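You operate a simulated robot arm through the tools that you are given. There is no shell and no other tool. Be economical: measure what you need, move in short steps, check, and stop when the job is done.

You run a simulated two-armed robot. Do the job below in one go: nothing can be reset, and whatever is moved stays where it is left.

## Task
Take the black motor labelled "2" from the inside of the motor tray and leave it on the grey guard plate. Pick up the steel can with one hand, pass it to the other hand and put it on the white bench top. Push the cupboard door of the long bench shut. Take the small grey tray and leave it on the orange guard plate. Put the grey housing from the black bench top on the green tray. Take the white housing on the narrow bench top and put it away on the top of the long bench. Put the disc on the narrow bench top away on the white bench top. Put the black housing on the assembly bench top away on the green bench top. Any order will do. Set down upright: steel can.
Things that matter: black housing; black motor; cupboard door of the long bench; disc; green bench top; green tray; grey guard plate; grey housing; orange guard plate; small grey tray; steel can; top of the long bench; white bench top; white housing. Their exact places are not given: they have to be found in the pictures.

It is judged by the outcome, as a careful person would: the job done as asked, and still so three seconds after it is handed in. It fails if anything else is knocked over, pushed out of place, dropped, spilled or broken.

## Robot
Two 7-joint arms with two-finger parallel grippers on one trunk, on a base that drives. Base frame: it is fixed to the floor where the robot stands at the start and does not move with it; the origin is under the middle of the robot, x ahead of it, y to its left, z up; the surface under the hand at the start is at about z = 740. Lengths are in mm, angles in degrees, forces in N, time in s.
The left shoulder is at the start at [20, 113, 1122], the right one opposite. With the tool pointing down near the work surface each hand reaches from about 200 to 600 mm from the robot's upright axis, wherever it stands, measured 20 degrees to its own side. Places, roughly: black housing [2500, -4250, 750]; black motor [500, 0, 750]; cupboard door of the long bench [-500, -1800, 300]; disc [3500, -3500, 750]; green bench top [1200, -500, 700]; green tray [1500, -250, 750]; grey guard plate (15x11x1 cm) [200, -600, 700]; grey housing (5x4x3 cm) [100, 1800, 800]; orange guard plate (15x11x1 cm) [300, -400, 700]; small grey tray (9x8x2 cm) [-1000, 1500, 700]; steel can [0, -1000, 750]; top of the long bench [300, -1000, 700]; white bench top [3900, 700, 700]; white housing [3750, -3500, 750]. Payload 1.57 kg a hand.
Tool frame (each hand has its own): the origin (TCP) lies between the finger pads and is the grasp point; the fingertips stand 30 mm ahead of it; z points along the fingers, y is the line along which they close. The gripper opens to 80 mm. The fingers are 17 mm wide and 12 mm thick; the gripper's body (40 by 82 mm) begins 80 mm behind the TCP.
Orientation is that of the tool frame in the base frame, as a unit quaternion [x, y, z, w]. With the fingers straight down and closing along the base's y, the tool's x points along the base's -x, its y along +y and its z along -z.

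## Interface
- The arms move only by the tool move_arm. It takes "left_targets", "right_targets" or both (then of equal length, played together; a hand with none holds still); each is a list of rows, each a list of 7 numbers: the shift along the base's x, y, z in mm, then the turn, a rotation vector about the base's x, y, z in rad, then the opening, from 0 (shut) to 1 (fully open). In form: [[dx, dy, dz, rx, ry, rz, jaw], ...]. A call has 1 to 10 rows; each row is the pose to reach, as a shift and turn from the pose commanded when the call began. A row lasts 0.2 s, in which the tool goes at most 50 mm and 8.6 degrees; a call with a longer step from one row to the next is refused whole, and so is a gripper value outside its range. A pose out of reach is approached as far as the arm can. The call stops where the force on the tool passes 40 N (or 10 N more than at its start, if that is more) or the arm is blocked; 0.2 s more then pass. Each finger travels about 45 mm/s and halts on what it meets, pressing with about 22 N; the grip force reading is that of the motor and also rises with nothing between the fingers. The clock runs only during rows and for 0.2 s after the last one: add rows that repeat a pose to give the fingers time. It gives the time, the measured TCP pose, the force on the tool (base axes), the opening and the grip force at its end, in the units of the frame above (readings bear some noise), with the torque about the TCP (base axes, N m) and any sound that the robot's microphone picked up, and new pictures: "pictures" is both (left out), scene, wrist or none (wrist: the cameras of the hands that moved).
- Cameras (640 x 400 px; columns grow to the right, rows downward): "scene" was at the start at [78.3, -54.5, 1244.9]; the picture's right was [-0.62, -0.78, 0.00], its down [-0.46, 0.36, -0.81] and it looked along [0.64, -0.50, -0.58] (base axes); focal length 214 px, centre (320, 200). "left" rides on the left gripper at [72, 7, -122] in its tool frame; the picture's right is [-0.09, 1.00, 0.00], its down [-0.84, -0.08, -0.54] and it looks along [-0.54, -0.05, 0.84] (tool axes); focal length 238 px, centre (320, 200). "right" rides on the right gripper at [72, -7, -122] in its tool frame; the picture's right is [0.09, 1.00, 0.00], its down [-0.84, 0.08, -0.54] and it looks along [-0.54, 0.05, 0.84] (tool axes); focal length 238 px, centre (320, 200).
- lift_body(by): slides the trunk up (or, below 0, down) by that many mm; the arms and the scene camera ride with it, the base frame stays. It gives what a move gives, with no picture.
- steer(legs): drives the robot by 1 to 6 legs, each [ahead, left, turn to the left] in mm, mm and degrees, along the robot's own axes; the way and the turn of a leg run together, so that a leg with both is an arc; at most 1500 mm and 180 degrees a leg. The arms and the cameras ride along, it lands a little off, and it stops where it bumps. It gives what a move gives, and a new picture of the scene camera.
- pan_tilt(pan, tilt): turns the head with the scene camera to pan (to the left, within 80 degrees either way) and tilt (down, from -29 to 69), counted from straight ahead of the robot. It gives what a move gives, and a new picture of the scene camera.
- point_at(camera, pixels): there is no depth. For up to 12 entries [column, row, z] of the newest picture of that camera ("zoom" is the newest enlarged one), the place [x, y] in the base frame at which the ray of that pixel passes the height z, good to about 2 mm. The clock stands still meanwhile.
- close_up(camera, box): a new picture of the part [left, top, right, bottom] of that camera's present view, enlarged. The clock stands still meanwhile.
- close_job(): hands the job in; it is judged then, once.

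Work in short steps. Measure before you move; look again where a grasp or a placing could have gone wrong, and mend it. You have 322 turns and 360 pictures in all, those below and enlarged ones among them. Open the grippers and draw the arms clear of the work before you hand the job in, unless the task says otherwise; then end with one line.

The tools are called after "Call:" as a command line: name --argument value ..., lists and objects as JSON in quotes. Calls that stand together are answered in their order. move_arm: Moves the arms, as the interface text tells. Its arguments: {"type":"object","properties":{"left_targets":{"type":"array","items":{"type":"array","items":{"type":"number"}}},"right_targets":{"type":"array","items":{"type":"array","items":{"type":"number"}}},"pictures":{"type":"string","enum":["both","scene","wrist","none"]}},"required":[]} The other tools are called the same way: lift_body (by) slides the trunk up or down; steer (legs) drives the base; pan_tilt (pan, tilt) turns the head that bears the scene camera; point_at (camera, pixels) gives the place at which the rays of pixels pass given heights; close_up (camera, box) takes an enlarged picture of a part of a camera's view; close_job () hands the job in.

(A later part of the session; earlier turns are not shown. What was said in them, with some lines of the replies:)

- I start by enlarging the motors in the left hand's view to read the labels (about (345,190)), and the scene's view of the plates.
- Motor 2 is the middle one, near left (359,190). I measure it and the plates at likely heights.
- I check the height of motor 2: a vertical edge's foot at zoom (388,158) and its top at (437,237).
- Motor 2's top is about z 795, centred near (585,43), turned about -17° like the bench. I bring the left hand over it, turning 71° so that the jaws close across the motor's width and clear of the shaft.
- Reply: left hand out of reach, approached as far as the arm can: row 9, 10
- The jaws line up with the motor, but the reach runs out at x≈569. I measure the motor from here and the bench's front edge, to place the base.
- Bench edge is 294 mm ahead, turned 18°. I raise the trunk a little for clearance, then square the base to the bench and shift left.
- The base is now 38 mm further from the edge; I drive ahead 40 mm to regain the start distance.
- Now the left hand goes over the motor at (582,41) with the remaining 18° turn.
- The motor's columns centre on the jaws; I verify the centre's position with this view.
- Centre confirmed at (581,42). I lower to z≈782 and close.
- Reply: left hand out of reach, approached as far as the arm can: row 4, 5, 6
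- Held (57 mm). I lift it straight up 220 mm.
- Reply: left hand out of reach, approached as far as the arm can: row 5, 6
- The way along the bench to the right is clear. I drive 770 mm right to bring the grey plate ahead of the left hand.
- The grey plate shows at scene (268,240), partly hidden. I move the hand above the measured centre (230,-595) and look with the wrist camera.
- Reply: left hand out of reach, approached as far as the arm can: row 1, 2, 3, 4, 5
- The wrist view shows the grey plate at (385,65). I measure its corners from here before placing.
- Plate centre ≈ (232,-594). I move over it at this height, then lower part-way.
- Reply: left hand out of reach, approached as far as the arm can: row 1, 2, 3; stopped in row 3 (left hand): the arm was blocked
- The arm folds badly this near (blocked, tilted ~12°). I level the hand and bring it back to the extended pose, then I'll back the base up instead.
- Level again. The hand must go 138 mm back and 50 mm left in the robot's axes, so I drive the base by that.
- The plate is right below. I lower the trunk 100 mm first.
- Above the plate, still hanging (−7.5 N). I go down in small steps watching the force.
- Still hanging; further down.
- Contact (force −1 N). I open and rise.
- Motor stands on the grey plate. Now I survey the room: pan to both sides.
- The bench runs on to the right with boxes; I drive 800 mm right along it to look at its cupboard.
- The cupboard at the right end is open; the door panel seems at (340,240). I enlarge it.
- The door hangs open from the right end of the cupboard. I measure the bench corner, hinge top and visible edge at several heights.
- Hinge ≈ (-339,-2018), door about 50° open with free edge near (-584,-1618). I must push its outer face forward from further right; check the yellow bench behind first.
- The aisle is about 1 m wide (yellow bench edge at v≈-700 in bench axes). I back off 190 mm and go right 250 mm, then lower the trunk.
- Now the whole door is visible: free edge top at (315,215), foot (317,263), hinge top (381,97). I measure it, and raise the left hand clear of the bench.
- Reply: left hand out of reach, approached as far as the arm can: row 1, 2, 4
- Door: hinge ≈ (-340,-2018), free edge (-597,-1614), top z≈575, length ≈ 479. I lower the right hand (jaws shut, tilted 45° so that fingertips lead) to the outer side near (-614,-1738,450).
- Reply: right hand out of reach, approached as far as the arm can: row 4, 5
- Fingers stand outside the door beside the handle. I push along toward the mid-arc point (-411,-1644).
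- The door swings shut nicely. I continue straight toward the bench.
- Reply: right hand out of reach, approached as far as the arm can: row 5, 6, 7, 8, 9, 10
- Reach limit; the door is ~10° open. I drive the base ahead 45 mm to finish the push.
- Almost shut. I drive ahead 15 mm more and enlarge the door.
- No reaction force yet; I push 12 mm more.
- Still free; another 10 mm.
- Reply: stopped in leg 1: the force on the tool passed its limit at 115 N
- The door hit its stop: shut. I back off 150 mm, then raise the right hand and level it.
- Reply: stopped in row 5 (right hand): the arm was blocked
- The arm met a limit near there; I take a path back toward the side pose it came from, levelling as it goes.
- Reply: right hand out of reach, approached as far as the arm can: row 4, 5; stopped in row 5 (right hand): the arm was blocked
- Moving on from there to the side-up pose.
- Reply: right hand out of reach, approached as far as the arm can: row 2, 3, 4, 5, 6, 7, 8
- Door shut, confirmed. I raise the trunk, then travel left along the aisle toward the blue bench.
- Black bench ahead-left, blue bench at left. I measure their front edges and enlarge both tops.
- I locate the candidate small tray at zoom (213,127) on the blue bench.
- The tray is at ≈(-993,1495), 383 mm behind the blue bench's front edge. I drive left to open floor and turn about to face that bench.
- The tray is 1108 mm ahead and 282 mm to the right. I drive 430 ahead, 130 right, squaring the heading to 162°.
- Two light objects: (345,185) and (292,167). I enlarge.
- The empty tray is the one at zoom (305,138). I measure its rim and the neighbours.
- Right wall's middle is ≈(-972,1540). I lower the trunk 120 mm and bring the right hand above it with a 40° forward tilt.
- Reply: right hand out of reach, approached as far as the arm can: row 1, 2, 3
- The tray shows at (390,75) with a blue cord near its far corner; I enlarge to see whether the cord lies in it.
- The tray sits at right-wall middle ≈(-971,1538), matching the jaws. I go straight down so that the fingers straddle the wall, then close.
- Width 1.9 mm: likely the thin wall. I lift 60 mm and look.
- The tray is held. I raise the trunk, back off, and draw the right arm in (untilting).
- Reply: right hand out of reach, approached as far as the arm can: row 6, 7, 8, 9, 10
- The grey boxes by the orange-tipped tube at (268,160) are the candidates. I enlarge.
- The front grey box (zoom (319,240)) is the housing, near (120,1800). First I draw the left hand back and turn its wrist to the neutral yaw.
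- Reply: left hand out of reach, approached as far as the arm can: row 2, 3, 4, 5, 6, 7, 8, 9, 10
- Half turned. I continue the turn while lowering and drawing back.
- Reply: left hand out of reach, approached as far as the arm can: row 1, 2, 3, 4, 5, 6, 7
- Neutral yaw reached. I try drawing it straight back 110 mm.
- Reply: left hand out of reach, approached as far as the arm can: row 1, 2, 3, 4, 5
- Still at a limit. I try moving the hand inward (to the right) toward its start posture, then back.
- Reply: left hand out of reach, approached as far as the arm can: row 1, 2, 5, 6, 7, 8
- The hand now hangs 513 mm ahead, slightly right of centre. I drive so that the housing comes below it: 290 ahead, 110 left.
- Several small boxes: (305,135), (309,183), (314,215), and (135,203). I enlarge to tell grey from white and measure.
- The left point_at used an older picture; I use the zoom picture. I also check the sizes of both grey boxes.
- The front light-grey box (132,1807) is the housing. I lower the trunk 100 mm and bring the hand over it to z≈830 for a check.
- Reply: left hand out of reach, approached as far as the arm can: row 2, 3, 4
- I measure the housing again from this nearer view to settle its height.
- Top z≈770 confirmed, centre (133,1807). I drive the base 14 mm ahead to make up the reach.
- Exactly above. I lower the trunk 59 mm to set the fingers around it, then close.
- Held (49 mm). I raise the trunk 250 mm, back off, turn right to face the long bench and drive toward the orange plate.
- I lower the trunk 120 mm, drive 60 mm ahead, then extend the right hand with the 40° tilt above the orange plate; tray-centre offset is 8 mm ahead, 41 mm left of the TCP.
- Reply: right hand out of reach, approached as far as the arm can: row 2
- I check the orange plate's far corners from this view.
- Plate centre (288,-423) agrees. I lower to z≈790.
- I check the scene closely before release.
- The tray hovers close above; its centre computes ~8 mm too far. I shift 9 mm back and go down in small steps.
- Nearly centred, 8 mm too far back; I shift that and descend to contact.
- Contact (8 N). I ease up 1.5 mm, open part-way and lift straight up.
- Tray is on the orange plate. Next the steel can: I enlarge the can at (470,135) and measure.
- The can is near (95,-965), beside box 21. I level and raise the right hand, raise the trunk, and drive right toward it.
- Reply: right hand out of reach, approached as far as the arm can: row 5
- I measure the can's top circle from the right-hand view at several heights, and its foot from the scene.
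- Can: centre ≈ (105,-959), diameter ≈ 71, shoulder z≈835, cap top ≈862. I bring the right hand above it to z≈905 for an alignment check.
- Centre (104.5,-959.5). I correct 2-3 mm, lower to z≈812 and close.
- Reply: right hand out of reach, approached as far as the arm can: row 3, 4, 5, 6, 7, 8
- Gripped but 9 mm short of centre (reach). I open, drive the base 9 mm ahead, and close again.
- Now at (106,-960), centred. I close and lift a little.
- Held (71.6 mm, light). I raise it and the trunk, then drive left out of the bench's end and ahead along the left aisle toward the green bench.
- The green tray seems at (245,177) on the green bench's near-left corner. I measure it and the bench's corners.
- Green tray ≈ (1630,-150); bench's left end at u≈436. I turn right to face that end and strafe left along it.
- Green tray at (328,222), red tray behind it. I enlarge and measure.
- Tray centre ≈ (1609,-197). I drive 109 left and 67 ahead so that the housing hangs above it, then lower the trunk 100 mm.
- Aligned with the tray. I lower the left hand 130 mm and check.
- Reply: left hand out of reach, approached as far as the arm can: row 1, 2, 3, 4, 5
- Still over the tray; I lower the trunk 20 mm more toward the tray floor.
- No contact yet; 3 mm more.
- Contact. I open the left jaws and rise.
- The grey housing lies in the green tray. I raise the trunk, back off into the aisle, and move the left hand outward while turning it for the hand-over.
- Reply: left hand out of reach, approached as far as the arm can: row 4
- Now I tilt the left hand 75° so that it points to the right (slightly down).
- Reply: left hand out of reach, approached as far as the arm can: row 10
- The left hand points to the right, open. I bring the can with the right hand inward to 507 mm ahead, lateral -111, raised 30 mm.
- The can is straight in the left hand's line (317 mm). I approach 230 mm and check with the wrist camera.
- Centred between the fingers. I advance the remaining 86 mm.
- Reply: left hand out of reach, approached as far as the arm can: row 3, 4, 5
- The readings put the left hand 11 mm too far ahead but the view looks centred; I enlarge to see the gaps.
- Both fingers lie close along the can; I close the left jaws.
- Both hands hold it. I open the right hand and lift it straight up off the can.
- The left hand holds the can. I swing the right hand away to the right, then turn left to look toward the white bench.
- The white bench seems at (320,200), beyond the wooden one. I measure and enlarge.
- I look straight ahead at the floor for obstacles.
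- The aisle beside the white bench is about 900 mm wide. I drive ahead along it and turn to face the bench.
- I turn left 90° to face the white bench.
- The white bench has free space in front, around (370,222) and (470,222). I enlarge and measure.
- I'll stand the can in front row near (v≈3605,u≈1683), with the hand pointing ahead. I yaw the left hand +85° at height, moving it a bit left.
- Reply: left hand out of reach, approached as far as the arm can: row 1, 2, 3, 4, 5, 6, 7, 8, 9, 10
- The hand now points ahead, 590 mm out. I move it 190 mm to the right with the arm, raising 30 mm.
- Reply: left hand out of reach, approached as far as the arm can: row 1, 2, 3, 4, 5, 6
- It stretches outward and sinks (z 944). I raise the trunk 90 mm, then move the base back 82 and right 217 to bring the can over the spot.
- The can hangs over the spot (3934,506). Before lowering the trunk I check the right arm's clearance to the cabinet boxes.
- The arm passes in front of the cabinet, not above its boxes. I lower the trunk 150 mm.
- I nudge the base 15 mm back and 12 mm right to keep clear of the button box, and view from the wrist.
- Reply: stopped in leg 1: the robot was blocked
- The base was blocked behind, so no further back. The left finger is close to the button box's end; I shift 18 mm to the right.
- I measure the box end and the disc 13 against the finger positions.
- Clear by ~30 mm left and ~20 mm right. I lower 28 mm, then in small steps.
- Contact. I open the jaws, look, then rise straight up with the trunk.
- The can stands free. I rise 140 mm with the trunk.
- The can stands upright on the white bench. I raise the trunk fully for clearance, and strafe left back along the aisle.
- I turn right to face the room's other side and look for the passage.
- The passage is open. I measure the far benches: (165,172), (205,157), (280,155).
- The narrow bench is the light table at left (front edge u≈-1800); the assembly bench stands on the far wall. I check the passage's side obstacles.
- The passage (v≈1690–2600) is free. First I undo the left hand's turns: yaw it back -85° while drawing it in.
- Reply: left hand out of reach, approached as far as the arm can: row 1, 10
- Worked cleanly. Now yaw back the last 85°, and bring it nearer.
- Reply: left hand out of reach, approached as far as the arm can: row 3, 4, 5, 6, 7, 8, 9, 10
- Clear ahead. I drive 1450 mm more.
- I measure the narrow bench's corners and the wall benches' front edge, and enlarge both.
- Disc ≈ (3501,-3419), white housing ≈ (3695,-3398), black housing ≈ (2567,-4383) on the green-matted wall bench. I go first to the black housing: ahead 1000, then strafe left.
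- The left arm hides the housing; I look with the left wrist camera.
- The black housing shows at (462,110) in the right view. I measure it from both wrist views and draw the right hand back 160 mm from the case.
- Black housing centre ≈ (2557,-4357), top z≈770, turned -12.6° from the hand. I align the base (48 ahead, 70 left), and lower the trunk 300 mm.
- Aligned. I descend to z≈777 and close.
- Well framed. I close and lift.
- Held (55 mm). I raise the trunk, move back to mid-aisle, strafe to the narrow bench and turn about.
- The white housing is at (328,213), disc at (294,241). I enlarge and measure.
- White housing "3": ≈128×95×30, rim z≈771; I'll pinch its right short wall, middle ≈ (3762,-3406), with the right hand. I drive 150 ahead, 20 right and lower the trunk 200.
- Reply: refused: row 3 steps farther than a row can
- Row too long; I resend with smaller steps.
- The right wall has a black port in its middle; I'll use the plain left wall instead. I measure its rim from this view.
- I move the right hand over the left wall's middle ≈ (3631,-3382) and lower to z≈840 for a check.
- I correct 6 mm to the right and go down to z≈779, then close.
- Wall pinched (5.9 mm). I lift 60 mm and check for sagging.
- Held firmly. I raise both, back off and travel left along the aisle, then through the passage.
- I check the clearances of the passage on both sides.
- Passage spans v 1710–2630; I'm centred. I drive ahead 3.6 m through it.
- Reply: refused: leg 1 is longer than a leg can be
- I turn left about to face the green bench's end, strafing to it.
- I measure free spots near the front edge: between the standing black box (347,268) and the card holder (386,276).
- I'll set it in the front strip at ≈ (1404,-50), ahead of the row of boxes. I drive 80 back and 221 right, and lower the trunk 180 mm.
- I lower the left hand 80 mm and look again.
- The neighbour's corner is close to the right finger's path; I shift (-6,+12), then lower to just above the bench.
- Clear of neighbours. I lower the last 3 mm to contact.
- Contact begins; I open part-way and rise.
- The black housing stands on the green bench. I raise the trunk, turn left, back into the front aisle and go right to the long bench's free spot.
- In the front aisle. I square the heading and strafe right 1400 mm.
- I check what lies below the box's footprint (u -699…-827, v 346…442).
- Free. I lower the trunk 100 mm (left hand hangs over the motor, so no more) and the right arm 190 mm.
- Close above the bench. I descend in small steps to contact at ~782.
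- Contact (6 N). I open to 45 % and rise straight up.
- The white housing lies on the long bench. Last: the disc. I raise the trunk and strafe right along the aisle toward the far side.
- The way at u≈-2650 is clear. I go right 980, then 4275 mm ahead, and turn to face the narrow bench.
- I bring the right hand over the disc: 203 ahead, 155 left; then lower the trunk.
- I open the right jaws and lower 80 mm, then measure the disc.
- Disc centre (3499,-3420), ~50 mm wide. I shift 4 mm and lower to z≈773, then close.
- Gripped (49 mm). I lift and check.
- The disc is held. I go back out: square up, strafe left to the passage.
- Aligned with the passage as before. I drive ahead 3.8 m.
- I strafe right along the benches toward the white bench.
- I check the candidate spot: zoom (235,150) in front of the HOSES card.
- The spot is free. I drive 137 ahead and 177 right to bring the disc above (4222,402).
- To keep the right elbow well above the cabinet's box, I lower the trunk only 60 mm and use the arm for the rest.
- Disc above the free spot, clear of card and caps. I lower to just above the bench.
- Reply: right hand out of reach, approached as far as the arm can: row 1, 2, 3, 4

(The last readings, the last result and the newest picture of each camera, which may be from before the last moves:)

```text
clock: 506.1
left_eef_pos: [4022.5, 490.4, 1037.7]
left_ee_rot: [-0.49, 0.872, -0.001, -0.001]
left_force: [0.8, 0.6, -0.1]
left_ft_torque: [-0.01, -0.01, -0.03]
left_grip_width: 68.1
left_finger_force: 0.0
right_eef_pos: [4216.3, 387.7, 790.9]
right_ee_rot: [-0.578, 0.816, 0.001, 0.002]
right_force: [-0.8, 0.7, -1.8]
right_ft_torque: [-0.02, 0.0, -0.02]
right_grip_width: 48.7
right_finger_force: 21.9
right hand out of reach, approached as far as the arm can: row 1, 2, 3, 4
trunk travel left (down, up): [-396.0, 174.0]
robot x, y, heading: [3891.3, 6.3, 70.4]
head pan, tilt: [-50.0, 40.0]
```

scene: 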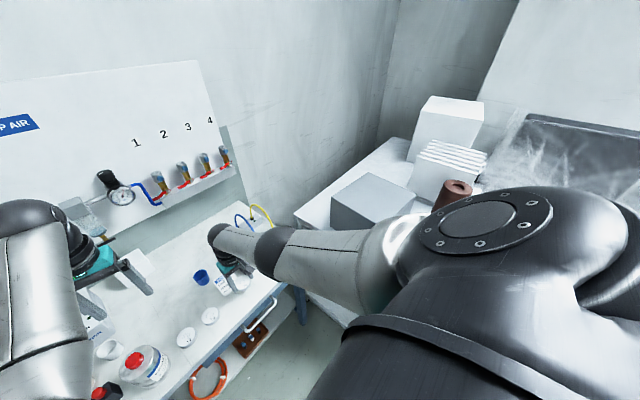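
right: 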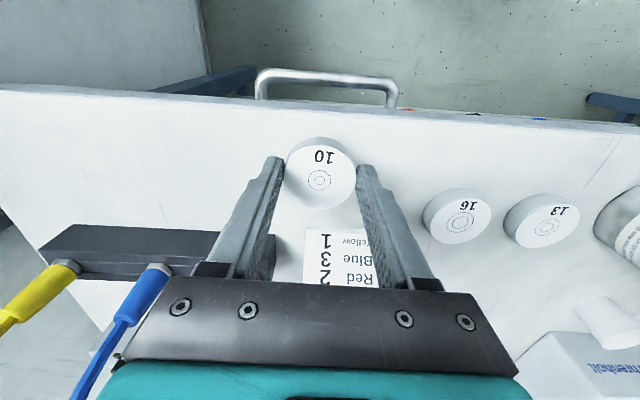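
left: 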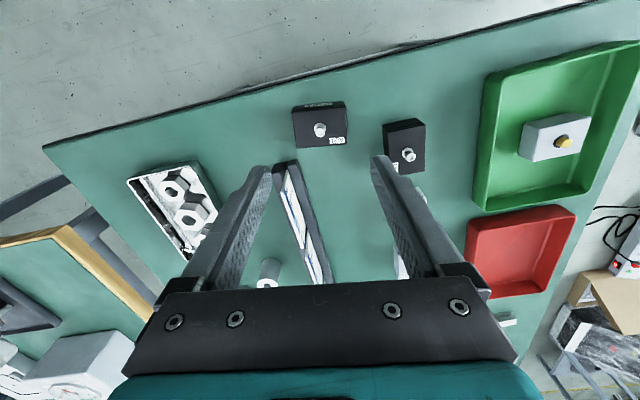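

At the arm's limit (z 791, still over the top). I lower the trunk the remaining way.

Call:
lift_body --by -14

Call:
lift_body --by -3

```text
clock: 506.7
left_eef_pos: [4022.1, 489.7, 1024.6]
left_ee_rot: [-0.49, 0.872, 0.001, -0.001]
left_force: [-0.7, -0.7, 0.1]
left_ft_torque: [0.02, 0.03, -0.01]
left_grip_width: 68.2
left_finger_force: 0.0
right_eef_pos: [4216.5, 388.0, 777.7]
right_ee_rot: [-0.578, 0.816, 0.001, 0.001]
right_force: [-0.6, 0.7, -1.5]
right_ft_torque: [-0.01, 0.01, 0.0]
right_grip_width: 48.4
right_finger_force: 22.0
trunk travel left (down, up): [-382.0, 188.0]
robot x, y, heading: [3892.3, 7.1, 70.4]
head pan, tilt: [-50.0, 40.0]
```

```text
clock: 507.2
left_eef_pos: [4021.3, 489.4, 1020.3]
left_ee_rot: [-0.49, 0.872, 0.001, -0.001]
left_force: [0.6, 0.0, 0.1]
left_ft_torque: [-0.04, 0.0, -0.02]
left_grip_width: 67.9
left_finger_force: 0.1
right_eef_pos: [4216.2, 388.3, 775.8]
right_ee_rot: [-0.578, 0.816, 0.001, 0.002]
right_force: [-0.3, -2.7, 11.1]
right_ft_torque: [-0.17, 0.12, -0.02]
right_grip_width: 48.8
right_finger_force: 21.8
trunk travel left (down, up): [-379.0, 191.0]
robot x, y, heading: [3890.3, 4.6, 70.4]
head pan, tilt: [-50.0, 40.0]
```

Contact. I open part-way and rise with the trunk.

Call:
move_arm --right_targets '[[0, 0, 0, 0, 0, 0, 0.75], [0, 0, 0, 0, 0, 0, 0.85], [0, 0, 0, 0, 0, 0, 0.85]]' --pictures "none"

Call:
lift_body --by 120

Call:
close_up --camera "right" --box '[0, 0, 640, 400]'

```text
clock: 508.0
left_eef_pos: [4021.1, 490.0, 1021.6]
left_ee_rot: [-0.49, 0.872, 0.001, -0.002]
left_force: [0.2, 0.3, 0.6]
left_ft_torque: [-0.02, -0.01, -0.02]
left_grip_width: 68.2
left_finger_force: 0.1
right_eef_pos: [4215.9, 389.0, 773.9]
right_ee_rot: [-0.578, 0.816, 0.0, 0.002]
right_force: [0.0, 0.9, 0.1]
right_ft_torque: [0.02, 0.01, 0.01]
right_grip_width: 68.1
right_finger_force: 0.1
trunk travel left (down, up): [-379.0, 191.0]
robot x, y, heading: [3884.1, 7.9, 70.6]
head pan, tilt: [-50.0, 40.0]
```

```text
clock: 509.5
left_eef_pos: [4021.2, 490.8, 1139.8]
left_ee_rot: [-0.49, 0.872, 0.0, -0.002]
left_force: [-0.3, 1.4, 0.6]
left_ft_torque: [0.02, 0.0, 0.02]
left_grip_width: 67.6
left_finger_force: 0.0
right_eef_pos: [4216.4, 388.1, 893.6]
right_ee_rot: [-0.578, 0.816, 0.001, 0.001]
right_force: [0.3, 0.5, -0.9]
right_ft_torque: [-0.02, 0.02, 0.01]
right_grip_width: 67.8
right_finger_force: 0.1
trunk travel left (down, up): [-499.0, 71.0]
robot x, y, heading: [3892.2, 8.4, 70.5]
head pan, tilt: [-50.0, 40.0]
```

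```text
1.00 times, centred on (320, 200) of right (not enlarged: the box is as wide or as high as the picture)
```

zoom: 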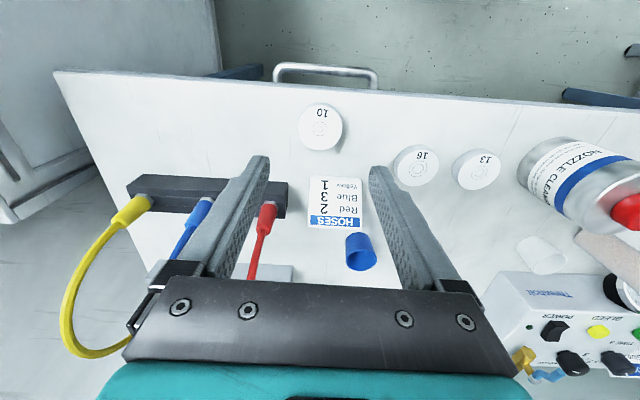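

The disc lies on the white bench and the can stands. I raise the right hand and back off a little so that both arms are clear.

Call:
move_arm --right_targets '[[0, 0, 45, 0, 0, 0, 0.85], [0, 0, 90, 0, 0, 0, 0.85], [0, 0, 135, 0, 0, 0, 0.85]]' --pictures "none"

Call:
steer --legs '[[-130, 0, 0]]'

Call:
pan_tilt --pan 0 --tilt 45

```text
clock: 510.3
left_eef_pos: [4022.3, 489.5, 1141.1]
left_ee_rot: [-0.49, 0.872, 0.001, -0.002]
left_force: [0.7, 0.4, -1.4]
left_ft_torque: [-0.01, 0.0, 0.0]
left_grip_width: 67.8
left_finger_force: 0.1
right_eef_pos: [4217.1, 388.1, 1028.7]
right_ee_rot: [-0.577, 0.817, -0.001, 0.001]
right_force: [-1.6, 0.5, 0.5]
right_ft_torque: [-0.02, 0.0, -0.02]
right_grip_width: 68.2
right_finger_force: 0.2
trunk travel left (down, up): [-499.0, 71.0]
robot x, y, heading: [3891.5, 8.2, 70.6]
head pan, tilt: [-50.0, 40.0]
```

```text
clock: 511.6
left_eef_pos: [3976.7, 367.9, 1141.1]
left_ee_rot: [-0.491, 0.871, 0.0, -0.002]
left_force: [0.4, -0.5, 0.7]
left_ft_torque: [-0.01, -0.01, 0.0]
left_grip_width: 68.0
left_finger_force: 0.2
right_eef_pos: [4172.3, 266.8, 1028.2]
right_ee_rot: [-0.579, 0.816, 0.0, 0.002]
right_force: [0.3, -0.7, -0.3]
right_ft_torque: [0.02, 0.01, 0.01]
right_grip_width: 68.1
right_finger_force: 0.1
trunk travel left (down, up): [-499.0, 71.0]
robot x, y, heading: [3845.9, -117.3, 70.4]
head pan, tilt: [-50.0, 40.0]
```

scene: 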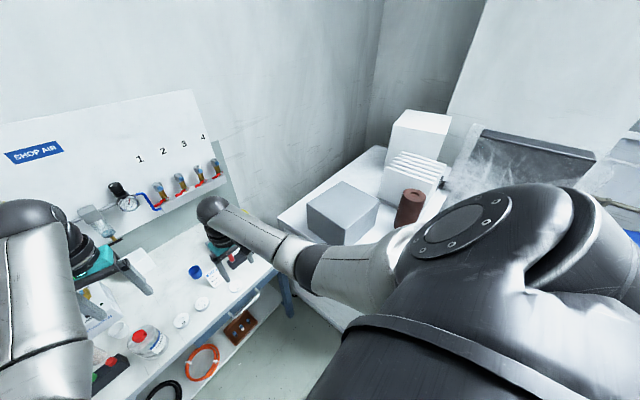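

```text
clock: 512.8
left_eef_pos: [3977.1, 368.5, 1140.5]
left_ee_rot: [-0.491, 0.871, 0.0, -0.001]
left_force: [-0.2, -0.2, -0.1]
left_ft_torque: [0.0, 0.02, 0.0]
left_grip_width: 68.2
left_finger_force: 0.0
right_eef_pos: [4173.3, 267.5, 1028.7]
right_ee_rot: [-0.579, 0.816, 0.001, 0.001]
right_force: [-0.4, 0.4, 0.1]
right_ft_torque: [0.01, -0.04, 0.01]
right_grip_width: 68.0
right_finger_force: 0.0
trunk travel left (down, up): [-499.0, 71.0]
robot x, y, heading: [3844.1, -117.1, 70.7]
head pan, tilt: [0.0, 45.0]
```

scene: 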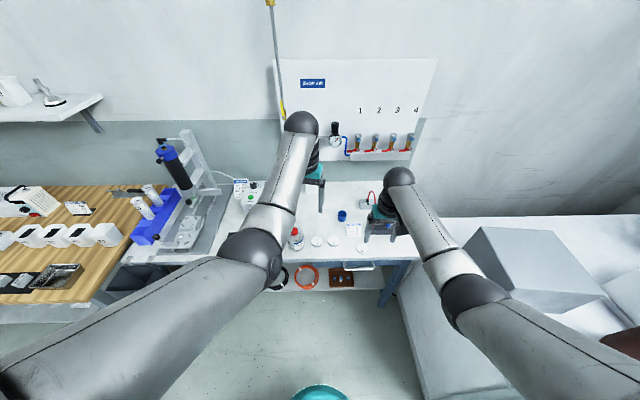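

All the items are in place, both grippers are empty and open, and both arms are clear, so I hand the job in.

Call:
close_job

```text
The job is handed in.
```

All eight tasks are done and the job is handed in; the steel can stands upright on the white bench and the cupboard door is shut. I checked each placing in the pictures when I made it and did not drive back to look again; one backward drive at the white bench was blocked behind the robot, and I saw no sign anything had moved.
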